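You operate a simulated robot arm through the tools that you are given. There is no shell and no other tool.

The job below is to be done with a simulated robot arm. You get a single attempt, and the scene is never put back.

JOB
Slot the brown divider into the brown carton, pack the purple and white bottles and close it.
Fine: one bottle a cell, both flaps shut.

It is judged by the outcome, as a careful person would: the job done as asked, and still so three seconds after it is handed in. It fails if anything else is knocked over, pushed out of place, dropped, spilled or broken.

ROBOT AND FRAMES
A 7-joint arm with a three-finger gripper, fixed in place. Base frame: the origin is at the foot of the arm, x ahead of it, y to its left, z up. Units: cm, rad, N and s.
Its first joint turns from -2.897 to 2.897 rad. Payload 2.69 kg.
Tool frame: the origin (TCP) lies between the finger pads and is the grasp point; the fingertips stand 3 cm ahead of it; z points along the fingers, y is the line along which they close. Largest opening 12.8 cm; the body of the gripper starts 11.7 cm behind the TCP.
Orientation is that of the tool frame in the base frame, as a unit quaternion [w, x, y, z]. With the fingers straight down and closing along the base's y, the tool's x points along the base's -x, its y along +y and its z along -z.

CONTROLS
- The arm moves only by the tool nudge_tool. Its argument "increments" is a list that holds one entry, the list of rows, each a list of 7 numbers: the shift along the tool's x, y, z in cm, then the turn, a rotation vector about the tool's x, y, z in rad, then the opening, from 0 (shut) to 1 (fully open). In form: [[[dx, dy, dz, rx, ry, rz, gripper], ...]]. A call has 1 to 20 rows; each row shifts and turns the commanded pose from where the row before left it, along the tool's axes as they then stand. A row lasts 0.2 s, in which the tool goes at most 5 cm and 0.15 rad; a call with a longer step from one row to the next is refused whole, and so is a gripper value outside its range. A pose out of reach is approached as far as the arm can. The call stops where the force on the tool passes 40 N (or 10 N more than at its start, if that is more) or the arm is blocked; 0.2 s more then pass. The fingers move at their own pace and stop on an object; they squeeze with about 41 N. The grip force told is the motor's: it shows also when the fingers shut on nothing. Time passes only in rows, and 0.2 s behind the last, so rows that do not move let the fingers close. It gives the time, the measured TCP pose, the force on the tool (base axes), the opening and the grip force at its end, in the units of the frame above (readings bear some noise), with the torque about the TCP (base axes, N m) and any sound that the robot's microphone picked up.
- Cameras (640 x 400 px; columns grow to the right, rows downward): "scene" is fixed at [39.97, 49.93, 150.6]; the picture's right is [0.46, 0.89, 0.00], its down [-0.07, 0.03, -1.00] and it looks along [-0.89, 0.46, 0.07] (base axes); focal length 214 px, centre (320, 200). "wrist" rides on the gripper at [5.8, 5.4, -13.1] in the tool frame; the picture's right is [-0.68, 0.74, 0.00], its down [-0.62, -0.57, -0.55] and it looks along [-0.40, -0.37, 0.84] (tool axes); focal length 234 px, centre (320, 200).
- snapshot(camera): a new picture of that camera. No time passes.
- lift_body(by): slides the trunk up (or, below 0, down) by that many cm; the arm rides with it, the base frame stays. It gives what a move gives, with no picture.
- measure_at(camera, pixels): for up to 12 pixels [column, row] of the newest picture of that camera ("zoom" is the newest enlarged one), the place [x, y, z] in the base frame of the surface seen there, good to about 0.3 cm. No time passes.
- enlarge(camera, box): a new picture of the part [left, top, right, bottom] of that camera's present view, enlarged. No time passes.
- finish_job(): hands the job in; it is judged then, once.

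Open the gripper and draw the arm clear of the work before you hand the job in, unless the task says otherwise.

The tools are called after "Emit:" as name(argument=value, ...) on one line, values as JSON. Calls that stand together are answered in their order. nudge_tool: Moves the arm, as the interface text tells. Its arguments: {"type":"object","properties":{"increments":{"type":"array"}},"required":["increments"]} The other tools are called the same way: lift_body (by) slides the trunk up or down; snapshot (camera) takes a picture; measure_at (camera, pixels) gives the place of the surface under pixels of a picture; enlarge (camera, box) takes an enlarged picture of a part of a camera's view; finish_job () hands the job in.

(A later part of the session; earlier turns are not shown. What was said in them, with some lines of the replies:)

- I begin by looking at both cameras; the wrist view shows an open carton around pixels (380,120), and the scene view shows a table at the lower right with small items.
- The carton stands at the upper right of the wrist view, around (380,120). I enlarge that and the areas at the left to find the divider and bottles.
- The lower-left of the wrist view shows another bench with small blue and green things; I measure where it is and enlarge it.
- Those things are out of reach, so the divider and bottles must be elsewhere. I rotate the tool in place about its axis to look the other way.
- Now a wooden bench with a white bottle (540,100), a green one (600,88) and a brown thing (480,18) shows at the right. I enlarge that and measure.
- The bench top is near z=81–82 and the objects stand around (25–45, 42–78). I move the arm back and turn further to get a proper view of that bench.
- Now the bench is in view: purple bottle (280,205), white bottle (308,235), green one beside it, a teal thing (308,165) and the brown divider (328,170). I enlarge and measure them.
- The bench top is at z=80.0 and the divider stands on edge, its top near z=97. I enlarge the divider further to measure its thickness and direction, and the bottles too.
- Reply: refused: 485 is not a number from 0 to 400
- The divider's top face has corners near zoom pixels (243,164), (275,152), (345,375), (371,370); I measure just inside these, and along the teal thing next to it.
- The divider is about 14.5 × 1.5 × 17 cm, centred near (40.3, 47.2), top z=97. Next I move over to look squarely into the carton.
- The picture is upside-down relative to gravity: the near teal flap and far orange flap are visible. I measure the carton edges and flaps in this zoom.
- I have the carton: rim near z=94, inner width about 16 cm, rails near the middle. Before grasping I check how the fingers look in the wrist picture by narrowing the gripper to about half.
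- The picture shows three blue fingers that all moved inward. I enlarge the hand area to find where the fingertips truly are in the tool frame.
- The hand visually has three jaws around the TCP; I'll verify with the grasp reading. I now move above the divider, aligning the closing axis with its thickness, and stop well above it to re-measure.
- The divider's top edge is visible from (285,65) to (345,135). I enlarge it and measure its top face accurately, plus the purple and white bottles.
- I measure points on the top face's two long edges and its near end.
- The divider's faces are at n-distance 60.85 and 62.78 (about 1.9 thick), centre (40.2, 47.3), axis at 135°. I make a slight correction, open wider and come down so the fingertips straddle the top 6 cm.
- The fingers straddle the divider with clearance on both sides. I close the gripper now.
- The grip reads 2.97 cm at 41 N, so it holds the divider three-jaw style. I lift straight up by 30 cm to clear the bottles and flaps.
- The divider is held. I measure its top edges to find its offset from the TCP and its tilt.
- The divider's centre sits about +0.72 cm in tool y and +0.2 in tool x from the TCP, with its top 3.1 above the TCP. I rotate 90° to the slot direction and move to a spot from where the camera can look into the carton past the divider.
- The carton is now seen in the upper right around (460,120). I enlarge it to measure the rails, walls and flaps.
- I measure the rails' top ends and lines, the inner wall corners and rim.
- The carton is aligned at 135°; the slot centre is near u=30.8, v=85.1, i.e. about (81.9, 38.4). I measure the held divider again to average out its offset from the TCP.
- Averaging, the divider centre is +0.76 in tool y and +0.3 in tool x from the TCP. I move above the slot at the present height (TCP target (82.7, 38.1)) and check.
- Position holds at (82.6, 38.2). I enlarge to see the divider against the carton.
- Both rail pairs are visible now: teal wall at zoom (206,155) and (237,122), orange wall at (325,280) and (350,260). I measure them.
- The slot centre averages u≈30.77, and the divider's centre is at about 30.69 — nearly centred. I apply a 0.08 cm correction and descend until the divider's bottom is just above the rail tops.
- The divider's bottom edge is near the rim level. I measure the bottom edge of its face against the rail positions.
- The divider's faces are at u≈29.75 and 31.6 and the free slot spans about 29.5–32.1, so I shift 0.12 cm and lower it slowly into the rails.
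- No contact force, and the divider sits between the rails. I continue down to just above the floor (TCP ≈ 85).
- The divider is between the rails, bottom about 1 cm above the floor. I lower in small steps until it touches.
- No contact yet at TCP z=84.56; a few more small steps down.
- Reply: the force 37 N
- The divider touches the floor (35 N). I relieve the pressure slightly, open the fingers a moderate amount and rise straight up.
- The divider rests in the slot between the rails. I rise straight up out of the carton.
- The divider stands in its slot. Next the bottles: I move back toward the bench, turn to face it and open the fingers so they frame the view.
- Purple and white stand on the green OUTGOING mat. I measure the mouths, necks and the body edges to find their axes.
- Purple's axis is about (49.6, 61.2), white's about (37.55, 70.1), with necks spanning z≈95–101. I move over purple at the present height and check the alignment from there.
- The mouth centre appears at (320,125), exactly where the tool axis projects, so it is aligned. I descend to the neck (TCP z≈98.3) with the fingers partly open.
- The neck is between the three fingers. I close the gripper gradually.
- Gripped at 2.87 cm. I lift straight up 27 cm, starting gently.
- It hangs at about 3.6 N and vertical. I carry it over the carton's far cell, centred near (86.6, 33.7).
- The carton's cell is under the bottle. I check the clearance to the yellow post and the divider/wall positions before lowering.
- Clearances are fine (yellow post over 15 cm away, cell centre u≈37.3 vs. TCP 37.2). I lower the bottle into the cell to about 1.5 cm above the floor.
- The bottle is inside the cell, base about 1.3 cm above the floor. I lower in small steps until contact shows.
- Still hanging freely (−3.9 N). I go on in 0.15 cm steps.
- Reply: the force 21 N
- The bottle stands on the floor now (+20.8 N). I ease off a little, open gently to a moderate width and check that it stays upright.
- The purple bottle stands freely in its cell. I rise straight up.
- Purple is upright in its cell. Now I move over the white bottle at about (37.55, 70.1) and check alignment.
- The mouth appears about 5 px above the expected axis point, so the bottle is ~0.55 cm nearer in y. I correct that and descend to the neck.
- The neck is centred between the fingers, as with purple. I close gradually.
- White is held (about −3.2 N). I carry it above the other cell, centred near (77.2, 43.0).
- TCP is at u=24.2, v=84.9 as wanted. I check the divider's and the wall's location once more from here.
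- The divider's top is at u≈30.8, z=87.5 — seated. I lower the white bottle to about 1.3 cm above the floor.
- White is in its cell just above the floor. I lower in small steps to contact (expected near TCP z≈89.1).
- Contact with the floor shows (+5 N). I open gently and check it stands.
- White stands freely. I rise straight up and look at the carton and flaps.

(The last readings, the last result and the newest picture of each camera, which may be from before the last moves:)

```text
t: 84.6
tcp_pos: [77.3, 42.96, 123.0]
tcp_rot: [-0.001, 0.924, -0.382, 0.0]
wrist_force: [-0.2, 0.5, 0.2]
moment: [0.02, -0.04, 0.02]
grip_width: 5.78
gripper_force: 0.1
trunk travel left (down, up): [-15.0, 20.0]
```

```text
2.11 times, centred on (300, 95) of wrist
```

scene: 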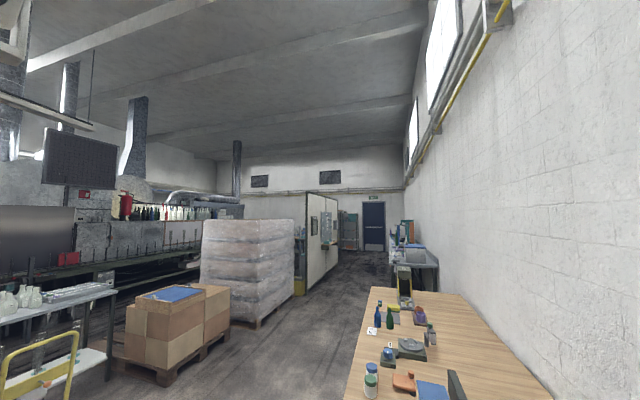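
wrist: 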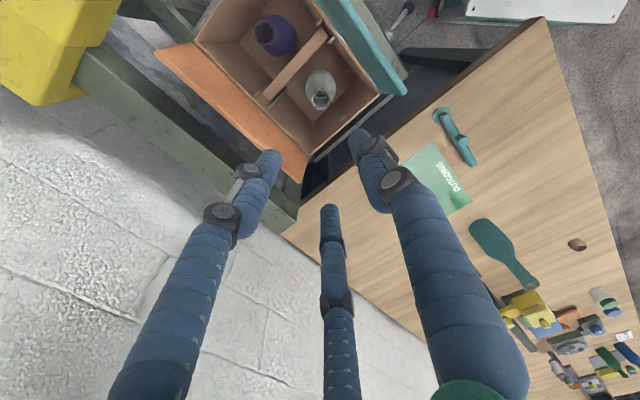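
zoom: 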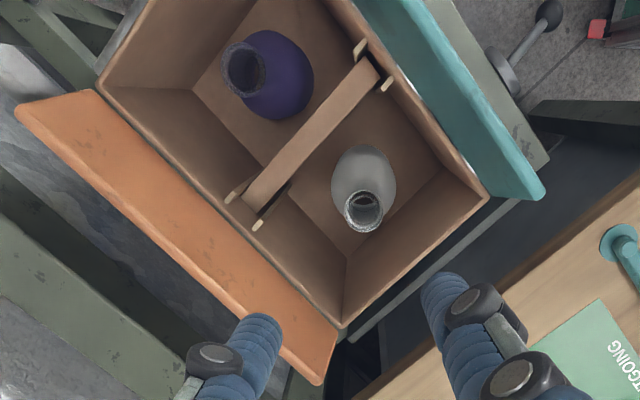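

Both bottles stand one per cell. Before closing I look closer at the yellow post marked "CLOSE" and at the flaps' edges.

Emit:
enlarge(camera="wrist", box=[0, 0, 200, 130])

Emit:
measure_at(camera="zoom", pixels=[[60, 60], [200, 60], [320, 60], [150, 250], [230, 300], [300, 180], [350, 110], [500, 150], [400, 200], [600, 200], [560, 240], [450, 40]])

Emit:
measure_at(camera="wrist", pixels=[[160, 48], [195, 52], [320, 160], [300, 178], [250, 100], [230, 120], [240, 110], [370, 10], [405, 90], [380, 92], [388, 55], [398, 95]])

```text
3.08 times, centred on (100, 65) of wrist
```

zoom: 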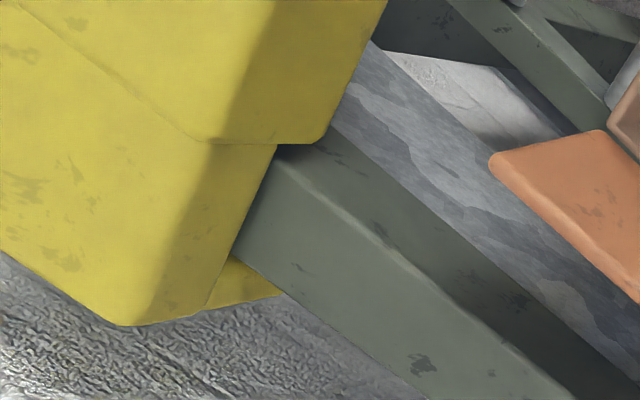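

```text
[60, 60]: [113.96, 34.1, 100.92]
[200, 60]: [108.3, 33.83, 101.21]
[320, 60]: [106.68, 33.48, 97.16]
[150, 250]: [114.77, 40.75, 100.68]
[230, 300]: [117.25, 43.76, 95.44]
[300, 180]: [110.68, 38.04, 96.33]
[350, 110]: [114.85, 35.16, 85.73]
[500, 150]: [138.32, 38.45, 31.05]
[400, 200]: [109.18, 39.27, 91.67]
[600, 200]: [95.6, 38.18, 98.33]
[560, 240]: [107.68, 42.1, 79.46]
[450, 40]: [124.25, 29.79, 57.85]
```

```text
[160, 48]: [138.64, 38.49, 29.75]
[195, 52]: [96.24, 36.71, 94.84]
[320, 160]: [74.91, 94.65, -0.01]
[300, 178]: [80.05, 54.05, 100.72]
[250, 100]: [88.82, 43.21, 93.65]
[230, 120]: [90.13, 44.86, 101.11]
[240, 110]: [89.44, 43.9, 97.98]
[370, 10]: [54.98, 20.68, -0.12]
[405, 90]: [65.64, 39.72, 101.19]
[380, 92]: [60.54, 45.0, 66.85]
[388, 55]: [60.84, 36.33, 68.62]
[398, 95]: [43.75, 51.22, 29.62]
```

The yellow post is well clear of the flaps. I go outside the near teal flap with closed fingers, tips at z≈97, ready to push it over.

Emit:
nudge_tool(increments=[[[1.55, 3.76, 0, 0, 0, 0, 0.2], [1.55, 3.76, 0, 0, 0, 0, 0.1], [1.55, 3.76, 0, 0, 0, 0, 0.0], [1.55, 3.76, 0, 0, 0, 0, 0.0], [0, 0, 4, 0, 0, 0, 0.0], [0, 0, 4, 0, 0, 0, 0.0], [0, 0, 4, 0, 0, 0, 0.0], [0, 0, 4, 0, 0, 0, 0.0], [0, 0, 4, 0, 0, 0, 0.0], [0, 0, 3, 0, 0, 0, 0.0], [0, 0, 0, 0, 0, 0, 0.0]]])

Emit:
snapshot(camera="wrist")

```text
t: 87.0
tcp_pos: [71.11, 27.76, 99.95]
tcp_rot: [0.0, 0.924, -0.382, 0.0]
wrist_force: [0.8, -0.1, -1.6]
moment: [0.01, 0.01, 0.01]
grip_width: 0.18
gripper_force: 32.2
trunk travel left (down, up): [-15.0, 20.0]
```

```text
taken
```

wrist: 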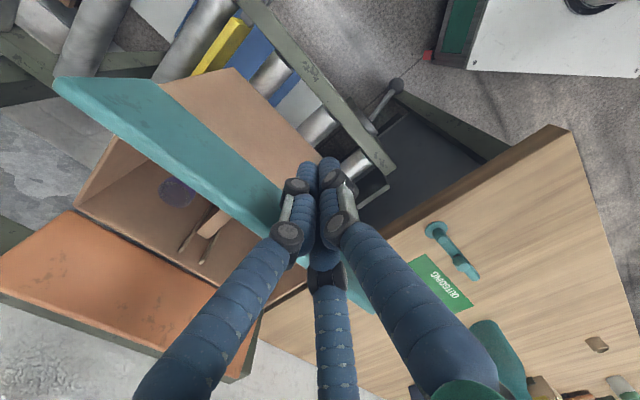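

The closed fingers stand just outside the teal flap. I push slowly toward the carton's inside (tool −y) in small steps.

Emit:
nudge_tool(increments=[[[0, -0.8, 0, 0, 0, 0, 0.0], [0, -0.8, 0, 0, 0, 0, 0.0], [0, -0.8, 0, 0, 0, 0, 0.0], [0, -0.8, 0, 0, 0, 0, 0.0], [0, -0.8, 0, 0, 0, 0, 0.0], [0, -0.8, 0, 0, 0, 0, 0.0], [0, 0, 0, 0, 0, 0, 0.0]]])

Emit:
snapshot(camera="wrist")

```text
t: 88.6
tcp_pos: [74.31, 31.44, 100.07]
tcp_rot: [0.0, 0.924, -0.382, 0.001]
wrist_force: [-0.6, -1.0, -0.2]
moment: [-0.01, 0.03, 0.0]
grip_width: 0.17
gripper_force: 31.5
trunk travel left (down, up): [-15.0, 20.0]
```

```text
taken
```

wrist: 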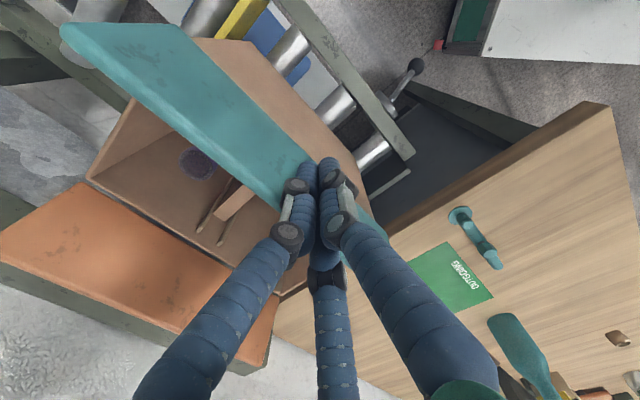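

The flap is turning with little force. I continue the push by another 5 cm.

Emit:
nudge_tool(increments=[[[0, -0.8, 0, 0, 0, 0, 0.0], [0, -0.8, 0, 0, 0, 0, 0.0], [0, -0.8, 0, 0, 0, 0, 0.0], [0, -0.8, 0, 0, 0, 0, 0.0], [0, -0.8, 0, 0, 0, 0, 0.0], [0, -0.8, 0, 0, 0, 0, 0.0], [0, 0, 0, 0, 0, 0, 0.0]]])

Emit:
snapshot(camera="wrist")

```text
t: 90.2
tcp_pos: [77.57, 34.84, 99.96]
tcp_rot: [0.001, 0.924, -0.382, 0.0]
wrist_force: [-0.6, -0.4, 0.6]
moment: [0.01, 0.02, -0.03]
grip_width: 0.19
gripper_force: 31.7
trunk travel left (down, up): [-15.0, 20.0]
```

```text
taken
```

wrist: 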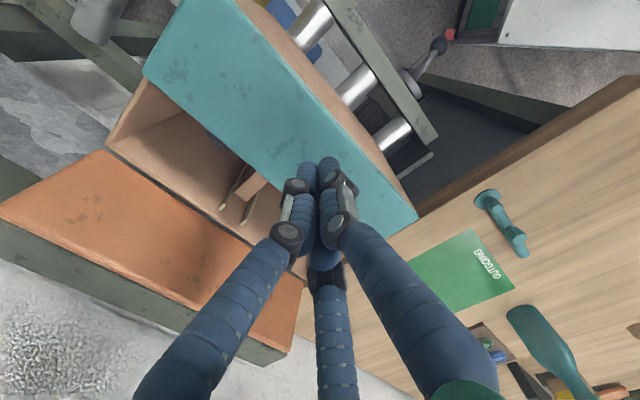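

The teal flap is now well inclined inward. I measure its free edge to judge the angle and where it will land.

Emit:
measure_at(camera="wrist", pixels=[[147, 72], [190, 110], [235, 150], [275, 182], [190, 30], [240, 40], [300, 100], [370, 160], [405, 215], [220, 90], [270, 120], [245, 8]])

```text
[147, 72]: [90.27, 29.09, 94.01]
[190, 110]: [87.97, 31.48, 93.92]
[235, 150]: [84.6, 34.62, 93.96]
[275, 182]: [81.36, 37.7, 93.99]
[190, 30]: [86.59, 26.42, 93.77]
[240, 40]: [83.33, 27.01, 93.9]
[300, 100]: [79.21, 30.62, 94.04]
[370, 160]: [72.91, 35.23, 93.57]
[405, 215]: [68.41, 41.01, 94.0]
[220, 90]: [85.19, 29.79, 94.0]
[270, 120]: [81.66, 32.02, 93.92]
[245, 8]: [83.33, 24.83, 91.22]
```

The teal flap has already dropped shut: it lies flat at z≈94 with its free edge at v≈84.4. Next I raise and go above the orange flap's near end (u≈20), fingers half-open to straddle its top edge.

Emit:
nudge_tool(increments=[[[0, 0, -3, 0, 0, 0, 0.0], [0, 0, -4, 0, 0, 0, 0.0], [0, 0, -4, 0, 0, 0, 0.0], [0, 0, -4, 0, 0, 0, 0.0], [-2.04, -3.0, 0, 0, 0, 0, 0.5], [-2.04, -3.0, 0, 0, 0, 0, 0.5], [-2.04, -3.0, 0, 0, 0, 0, 0.5], [-2.04, -3.0, 0, 0, 0, 0, 0.5], [-2.04, -3.0, 0, 0, 0, 0, 0.5], [0, 0, 0, 0, 0, 0, 0.5], [0, 0, 0, 0, 0, 0, 0.5]]])

Emit:
snapshot(camera="wrist")

```text
t: 92.6
tcp_pos: [80.86, 52.58, 115.11]
tcp_rot: [0.001, 0.924, -0.382, 0.0]
wrist_force: [0.0, 0.3, 0.3]
moment: [0.01, -0.01, 0.02]
grip_width: 6.42
gripper_force: 0.0
trunk travel left (down, up): [-15.0, 20.0]
```

```text
taken
```

wrist: 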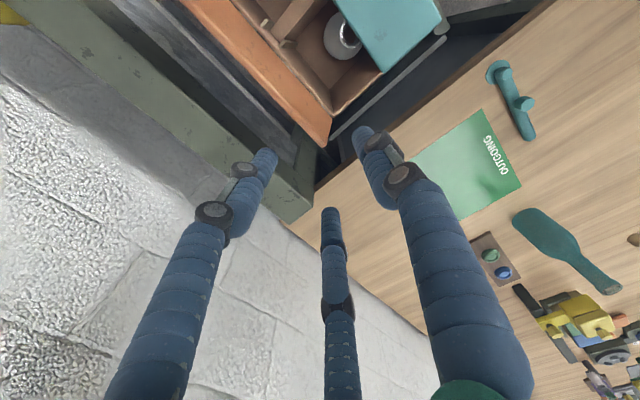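

The pose is reached. I measure the orange flap's end and edges, and the surrounding frame, from here.

Emit:
enlarge(camera="wrist", box=[180, 0, 400, 220])

Emit:
measure_at(camera="wrist", pixels=[[320, 143], [331, 118], [300, 118], [260, 78], [230, 40], [310, 100], [290, 75], [295, 130], [280, 195], [200, 130], [305, 150], [250, 110]])

```text
1.82 times, centred on (290, 110) of wrist
```

zoom: 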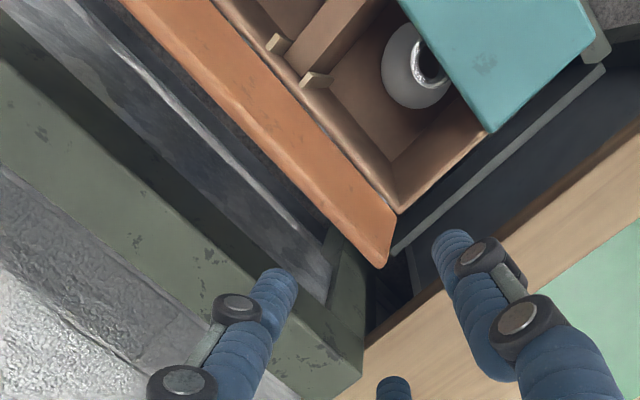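

```text
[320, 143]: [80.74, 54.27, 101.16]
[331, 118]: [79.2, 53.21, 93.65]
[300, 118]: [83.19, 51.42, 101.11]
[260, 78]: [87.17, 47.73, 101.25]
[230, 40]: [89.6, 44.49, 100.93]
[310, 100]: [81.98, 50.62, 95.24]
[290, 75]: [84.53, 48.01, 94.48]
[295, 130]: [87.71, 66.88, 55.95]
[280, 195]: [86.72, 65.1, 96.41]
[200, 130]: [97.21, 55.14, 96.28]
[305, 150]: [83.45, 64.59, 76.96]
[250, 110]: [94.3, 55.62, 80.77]
```

The flap's top edge lies at v≈95.2–95.8, z=101, and the frame beam is beyond v≈105. I open wider, shift 0.9 cm outward and descend so the outer fingers go behind the flap.

Emit:
nudge_tool(increments=[[[0, -0.45, 0, 0, 0, 0, 0.7], [0, -0.45, 0, 0, 0, 0, 0.7], [0, 0, 0, 0, 0, 0, 0.7], [0, 0, 0, 0, 0, 0, 0.7]]])

Emit:
snapshot(camera="wrist")

```text
t: 93.6
tcp_pos: [81.64, 53.16, 115.08]
tcp_rot: [0.0, 0.924, -0.382, -0.001]
wrist_force: [0.3, -0.2, -0.2]
moment: [-0.02, -0.03, 0.01]
grip_width: 8.98
gripper_force: 0.0
trunk travel left (down, up): [-15.0, 20.0]
```

```text
taken
```

wrist: 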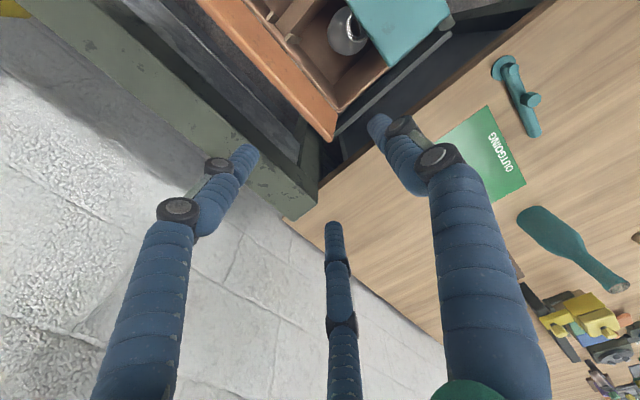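

TCP is at v=95.3, u=20.1. I measure the fingertips to be sure the outer ones clear the flap's edge.

Emit:
measure_at(camera="wrist", pixels=[[247, 155], [240, 165], [232, 175], [335, 228], [335, 245], [378, 120], [385, 130], [320, 130], [300, 112], [330, 140]])

```text
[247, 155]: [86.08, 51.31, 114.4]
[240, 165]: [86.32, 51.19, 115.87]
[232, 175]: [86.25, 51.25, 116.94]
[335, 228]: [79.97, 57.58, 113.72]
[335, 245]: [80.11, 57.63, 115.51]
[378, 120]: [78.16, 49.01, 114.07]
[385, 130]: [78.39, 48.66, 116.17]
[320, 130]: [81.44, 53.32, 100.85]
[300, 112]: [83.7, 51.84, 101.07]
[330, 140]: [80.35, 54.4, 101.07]
```

The outer fingers' inner faces are at v≈97.2, about 1.2 cm beyond the flap. I descend to TCP z≈100.

Emit:
nudge_tool(increments=[[[0, 0, 3, 0, 0, 0, 0.7], [0, 0, 3, 0, 0, 0, 0.7], [0, 0, 3, 0, 0, 0, 0.7], [0, 0, 3, 0, 0, 0, 0.7], [0, 0, 2, 0, 0, 0, 0.7], [0, 0, 1, 0, 0, 0, 0.7], [0, 0, 0, 0, 0, 0, 0.7]]])

Emit:
snapshot(camera="wrist")

```text
t: 95.2
tcp_pos: [81.69, 53.43, 100.07]
tcp_rot: [0.0, 0.924, -0.382, 0.001]
wrist_force: [0.1, 0.2, 1.9]
moment: [0.02, -0.02, 0.01]
grip_width: 8.94
gripper_force: 0.1
trunk travel left (down, up): [-15.0, 20.0]
```

```text
taken
```

wrist: 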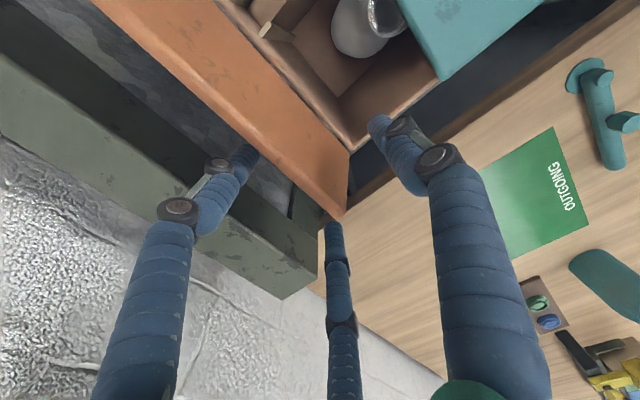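

The left finger is behind the orange flap and the right one inside. I pull inward (tool +y) slowly.

Emit:
nudge_tool(increments=[[[0, 0.6, 0, 0, 0, 0, 0.7], [0, 0.6, 0, 0, 0, 0, 0.7], [0, 0.6, 0, 0, 0, 0, 0.7], [0, 0.6, 0, 0, 0, 0, 0.7], [0, 0.6, 0, 0, 0, 0, 0.7], [0, 0, 0, 0, 0, 0, 0.7]]])

Emit:
snapshot(camera="wrist")

```text
t: 96.6
tcp_pos: [79.61, 51.07, 99.92]
tcp_rot: [0.0, 0.924, -0.383, 0.0]
wrist_force: [-0.6, -0.8, 0.5]
moment: [0.02, -0.02, -0.01]
grip_width: 8.97
gripper_force: 0.0
trunk travel left (down, up): [-15.0, 20.0]
```

```text
taken
```

wrist: 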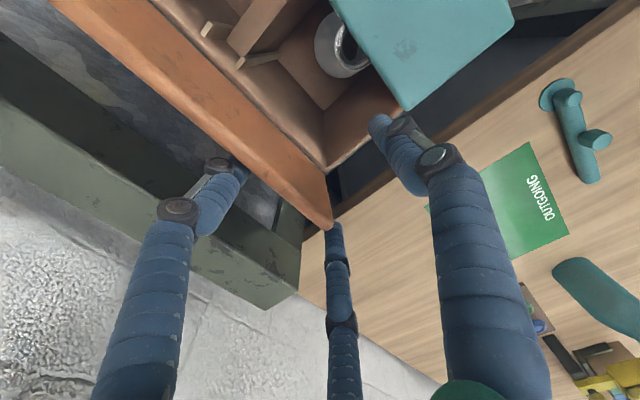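

The flap is now about vertical. I continue inward by another 2.4 cm.

Emit:
nudge_tool(increments=[[[0, 0.6, 0, 0, 0, 0, 0.7], [0, 0.6, 0, 0, 0, 0, 0.7], [0, 0.6, 0, 0, 0, 0, 0.7], [0, 0.6, 0, 0, 0, 0, 0.7], [0, 0, 0, 0, 0, 0, 0.7]]])

Emit:
snapshot(camera="wrist")

```text
t: 97.8
tcp_pos: [77.71, 49.35, 99.99]
tcp_rot: [-0.001, 0.924, -0.382, 0.0]
wrist_force: [0.3, -0.8, 0.2]
moment: [0.0, 0.0, 0.02]
grip_width: 8.95
gripper_force: 0.1
trunk travel left (down, up): [-15.0, 20.0]
```

```text
taken
```

wrist: 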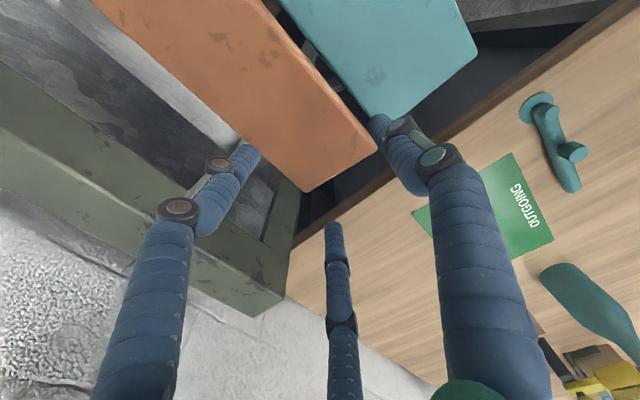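

The orange flap swung over. I measure both flaps' heights and edges.

Emit:
measure_at(camera="wrist", pixels=[[300, 185], [370, 150], [330, 110], [250, 90], [180, 50], [280, 30], [310, 75], [345, 90], [375, 110], [420, 60], [470, 50], [340, 40]])

Emit:
enlarge(camera="wrist", box=[220, 0, 420, 200])

```text
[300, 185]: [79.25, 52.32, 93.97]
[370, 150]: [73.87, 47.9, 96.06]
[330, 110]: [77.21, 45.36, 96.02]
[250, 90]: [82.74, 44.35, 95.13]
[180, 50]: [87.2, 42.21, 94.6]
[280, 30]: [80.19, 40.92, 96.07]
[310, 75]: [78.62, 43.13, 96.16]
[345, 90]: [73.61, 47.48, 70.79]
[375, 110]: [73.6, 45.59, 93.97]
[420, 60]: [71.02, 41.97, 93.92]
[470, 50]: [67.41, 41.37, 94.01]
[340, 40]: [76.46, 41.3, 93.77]
```

```text
2.00 times, centred on (320, 100) of wrist
```

zoom: 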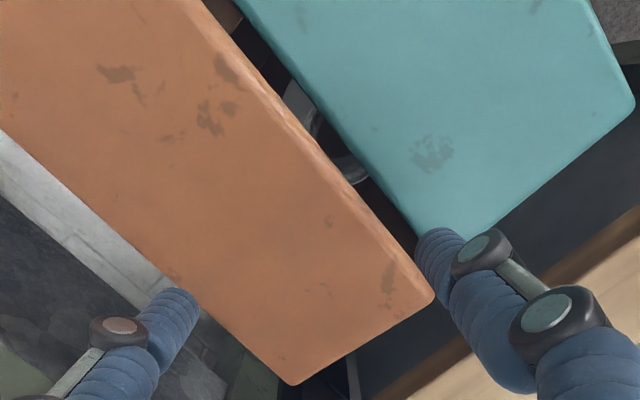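

The orange edge is at z≈96, slightly raised, perhaps still settling. I wait a second without moving and re-measure.

Emit:
nudge_tool(increments=[[[0, 0, 0, 0, 0, 0, 0.7], [0, 0, 0, 0, 0, 0, 0.7], [0, 0, 0, 0, 0, 0, 0.7], [0, 0, 0, 0, 0, 0, 0.7], [0, 0, 0, 0, 0, 0, 0.7]]])

Emit:
enlarge(camera="wrist", box=[220, 0, 420, 200])

Emit:
measure_at(camera="zoom", pixels=[[425, 295], [330, 190], [250, 90], [290, 375], [200, 200], [150, 100], [320, 300], [430, 210], [330, 110], [270, 40], [500, 100], [600, 60]])

```text
t: 99.0
tcp_pos: [77.86, 49.46, 100.04]
tcp_rot: [0.0, 0.924, -0.382, 0.001]
wrist_force: [0.1, 0.4, 0.9]
moment: [-0.01, -0.03, -0.03]
grip_width: 8.97
gripper_force: 0.0
trunk travel left (down, up): [-15.0, 20.0]
```

```text
2.00 times, centred on (320, 100) of wrist
```

zoom: 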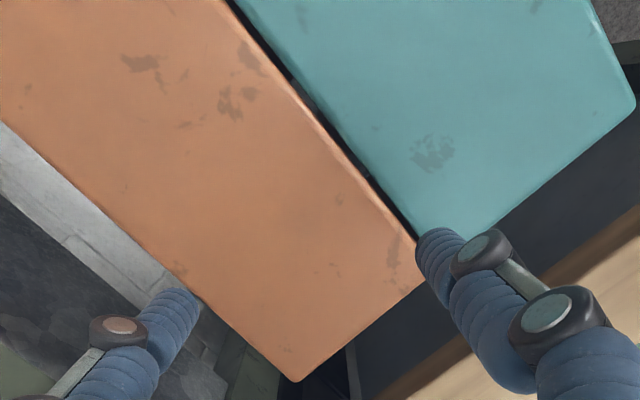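

```text
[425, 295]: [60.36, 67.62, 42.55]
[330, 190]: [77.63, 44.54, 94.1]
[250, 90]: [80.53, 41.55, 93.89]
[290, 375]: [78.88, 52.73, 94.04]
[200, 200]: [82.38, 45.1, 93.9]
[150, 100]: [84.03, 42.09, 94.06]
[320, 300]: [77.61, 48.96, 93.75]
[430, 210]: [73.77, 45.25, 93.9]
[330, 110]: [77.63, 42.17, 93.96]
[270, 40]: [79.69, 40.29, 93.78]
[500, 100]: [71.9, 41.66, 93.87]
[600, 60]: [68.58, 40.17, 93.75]
```

Both flaps now lie flat at z≈94 with only a thin seam. I raise the tool straight up and check again.

Emit:
nudge_tool(increments=[[[0, 0, -1, 0, 0, 0, 0.7], [0, 0, -2, 0, 0, 0, 0.7], [0, 0, -4, 0, 0, 0, 0.7], [0, 0, -4, 0, 0, 0, 0.7], [0, 0, -4, 0, 0, 0, 0.7], [0, 0, -4, 0, 0, 0, 0.7], [0, 0, -4, 0, 0, 0, 0.7], [0, 0, -4, 0, 0, 0, 0.7], [2, 4, 0, 0, 0, 0, 1], [2, 4, 0, 0, 0, 0, 1], [2, 4, 0, 0, 0, 0, 1], [2, 4, 0, 0, 0, 0, 1], [2, 4, 0, 0, 0, 0, 1], [0, 0, 0, 0, 0, 0, 1], [0, 0, 0, 0, 0, 0, 1]]])

Emit:
snapshot(camera="wrist")

Emit:
enlarge(camera="wrist", box=[160, 0, 460, 220])

```text
t: 102.2
tcp_pos: [70.85, 28.13, 127.02]
tcp_rot: [0.001, 0.924, -0.383, -0.001]
wrist_force: [-1.1, 0.6, 0.1]
moment: [-0.05, 0.04, 0.0]
grip_width: 12.79
gripper_force: 0.1
trunk travel left (down, up): [-15.0, 20.0]
```

```text
taken
```

wrist: 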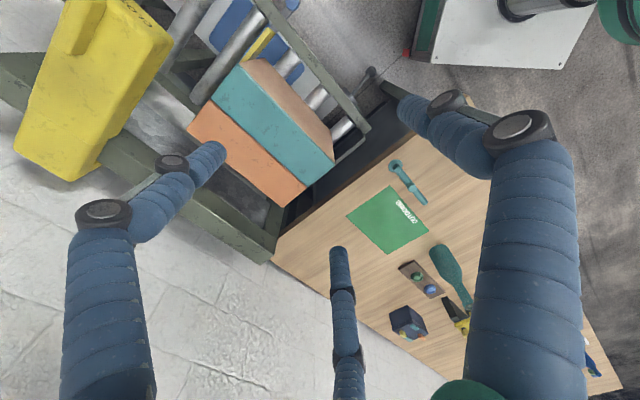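

```text
1.82 times, centred on (310, 110) of wrist
```

zoom: 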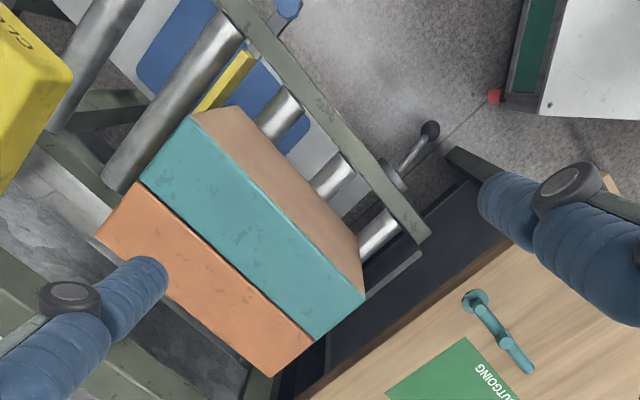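

Both flaps stay shut. I verify the flap heights, the carton's corners and the other objects one last time.

Emit:
measure_at(camera="zoom", pixels=[[150, 182], [190, 130], [355, 292], [315, 333], [108, 230], [275, 365], [200, 240], [300, 335], [220, 220], [250, 180], [476, 298], [515, 355]])

Emit:
measure_at(camera="wrist", pixels=[[445, 260], [465, 300], [410, 320], [395, 165], [415, 195], [430, 285], [415, 277]])

```text
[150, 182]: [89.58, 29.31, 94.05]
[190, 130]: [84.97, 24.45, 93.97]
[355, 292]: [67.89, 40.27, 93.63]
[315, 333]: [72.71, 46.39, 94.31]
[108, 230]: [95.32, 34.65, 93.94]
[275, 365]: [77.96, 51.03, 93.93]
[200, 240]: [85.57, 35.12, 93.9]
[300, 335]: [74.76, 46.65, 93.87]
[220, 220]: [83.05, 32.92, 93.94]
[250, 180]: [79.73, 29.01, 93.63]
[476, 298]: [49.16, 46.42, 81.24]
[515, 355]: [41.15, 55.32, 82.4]
```

```text
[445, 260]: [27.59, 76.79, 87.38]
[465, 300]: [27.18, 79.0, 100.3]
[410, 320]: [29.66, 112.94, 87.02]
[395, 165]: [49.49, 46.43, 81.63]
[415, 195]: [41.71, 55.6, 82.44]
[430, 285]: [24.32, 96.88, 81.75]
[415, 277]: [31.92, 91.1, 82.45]
```

Everything lies at z≈94, the carton is unmoved and the other objects are in place. I draw the arm a little further back with the gripper open, then check once more.

Emit:
nudge_tool(increments=[[[0, 3, 0, 0, 0, 0, 1], [0, 3, 0, 0, 0, 0, 1], [0, 3, 0, 0, 0, 0, 1], [0, 3, 0, 0, 0, 0, 1], [0, 0, 0, 0, 0, 0, 1], [0, 0, 0, 0, 0, 0, 1], [0, 0, 0, 0, 0, 0, 1], [0, 0, 0, 0, 0, 0, 1]]])

Emit:
snapshot(camera="wrist")

```text
t: 104.0
tcp_pos: [62.29, 19.83, 127.23]
tcp_rot: [0.001, 0.924, -0.383, 0.0]
wrist_force: [0.7, -0.7, -0.7]
moment: [0.02, -0.04, -0.01]
grip_width: 12.77
gripper_force: 0.0
trunk travel left (down, up): [-15.0, 20.0]
```

```text
taken
```

wrist: 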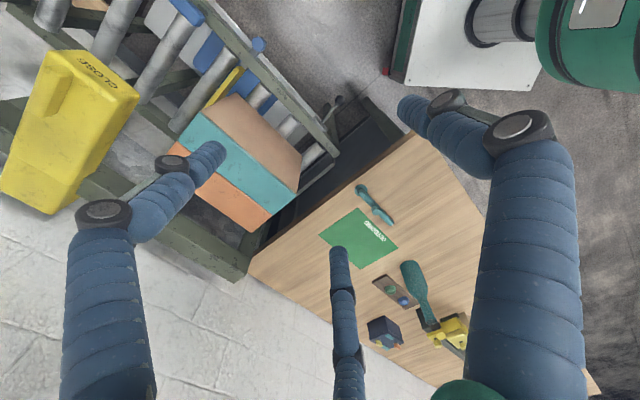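

The carton is shut (flaps at (210,180)), and the arm is clear. I take one quick look at the yellow label to be sure nothing more is asked for by it.

Emit:
enlarge(camera="wrist", box=[0, 30, 320, 240])

Emit:
enlarge(camera="wrist", box=[40, 40, 140, 110])

```text
1.90 times, centred on (160, 135) of wrist
```

zoom: 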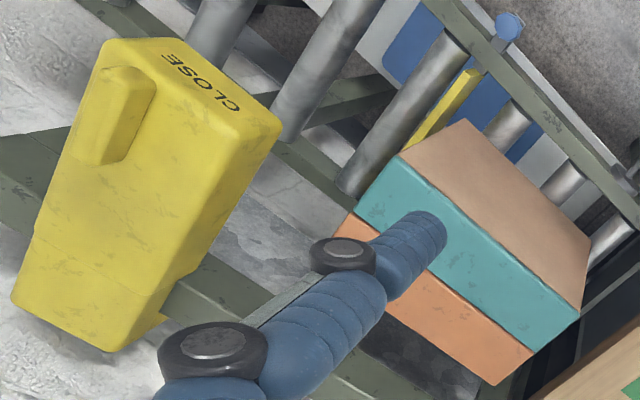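

```text
5.71 times, centred on (90, 75) of wrist
```

zoom: 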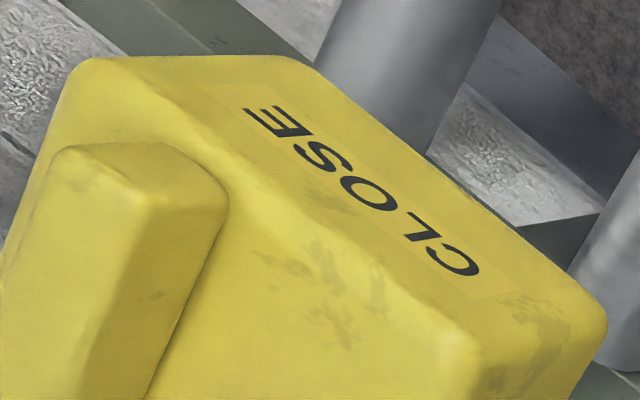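

The post just labels the closing station. Both flaps are shut flat, the purple and white bottles are one per cell with the divider slotted, and the gripper is open and clear, so I hand the job in.

Emit:
finish_job()

```text
The job is handed in.
```

The brown divider is in its slot in the carton, with the purple bottle in one cell and the white bottle in the other. Both flaps are shut.

- **Divider and bottles:** the divider sits on the carton floor between the wall rails. Both bottles were standing upright when I let go of them.
- **Flaps:** both lie flat at z≈94 cm with only a thin seam between them. They stayed shut for about five seconds before I handed in.
- **Surroundings:** I saw nothing knocked over or pushed out of place. The carton, the green bottle and the teal fitting on the bench measured where they were at the start.

The gripper is open and the arm is clear of the carton. A yellow post on the conveyor frame is marked "CLOSE". I took it for a station label and left it alone, since the flaps closed without it.
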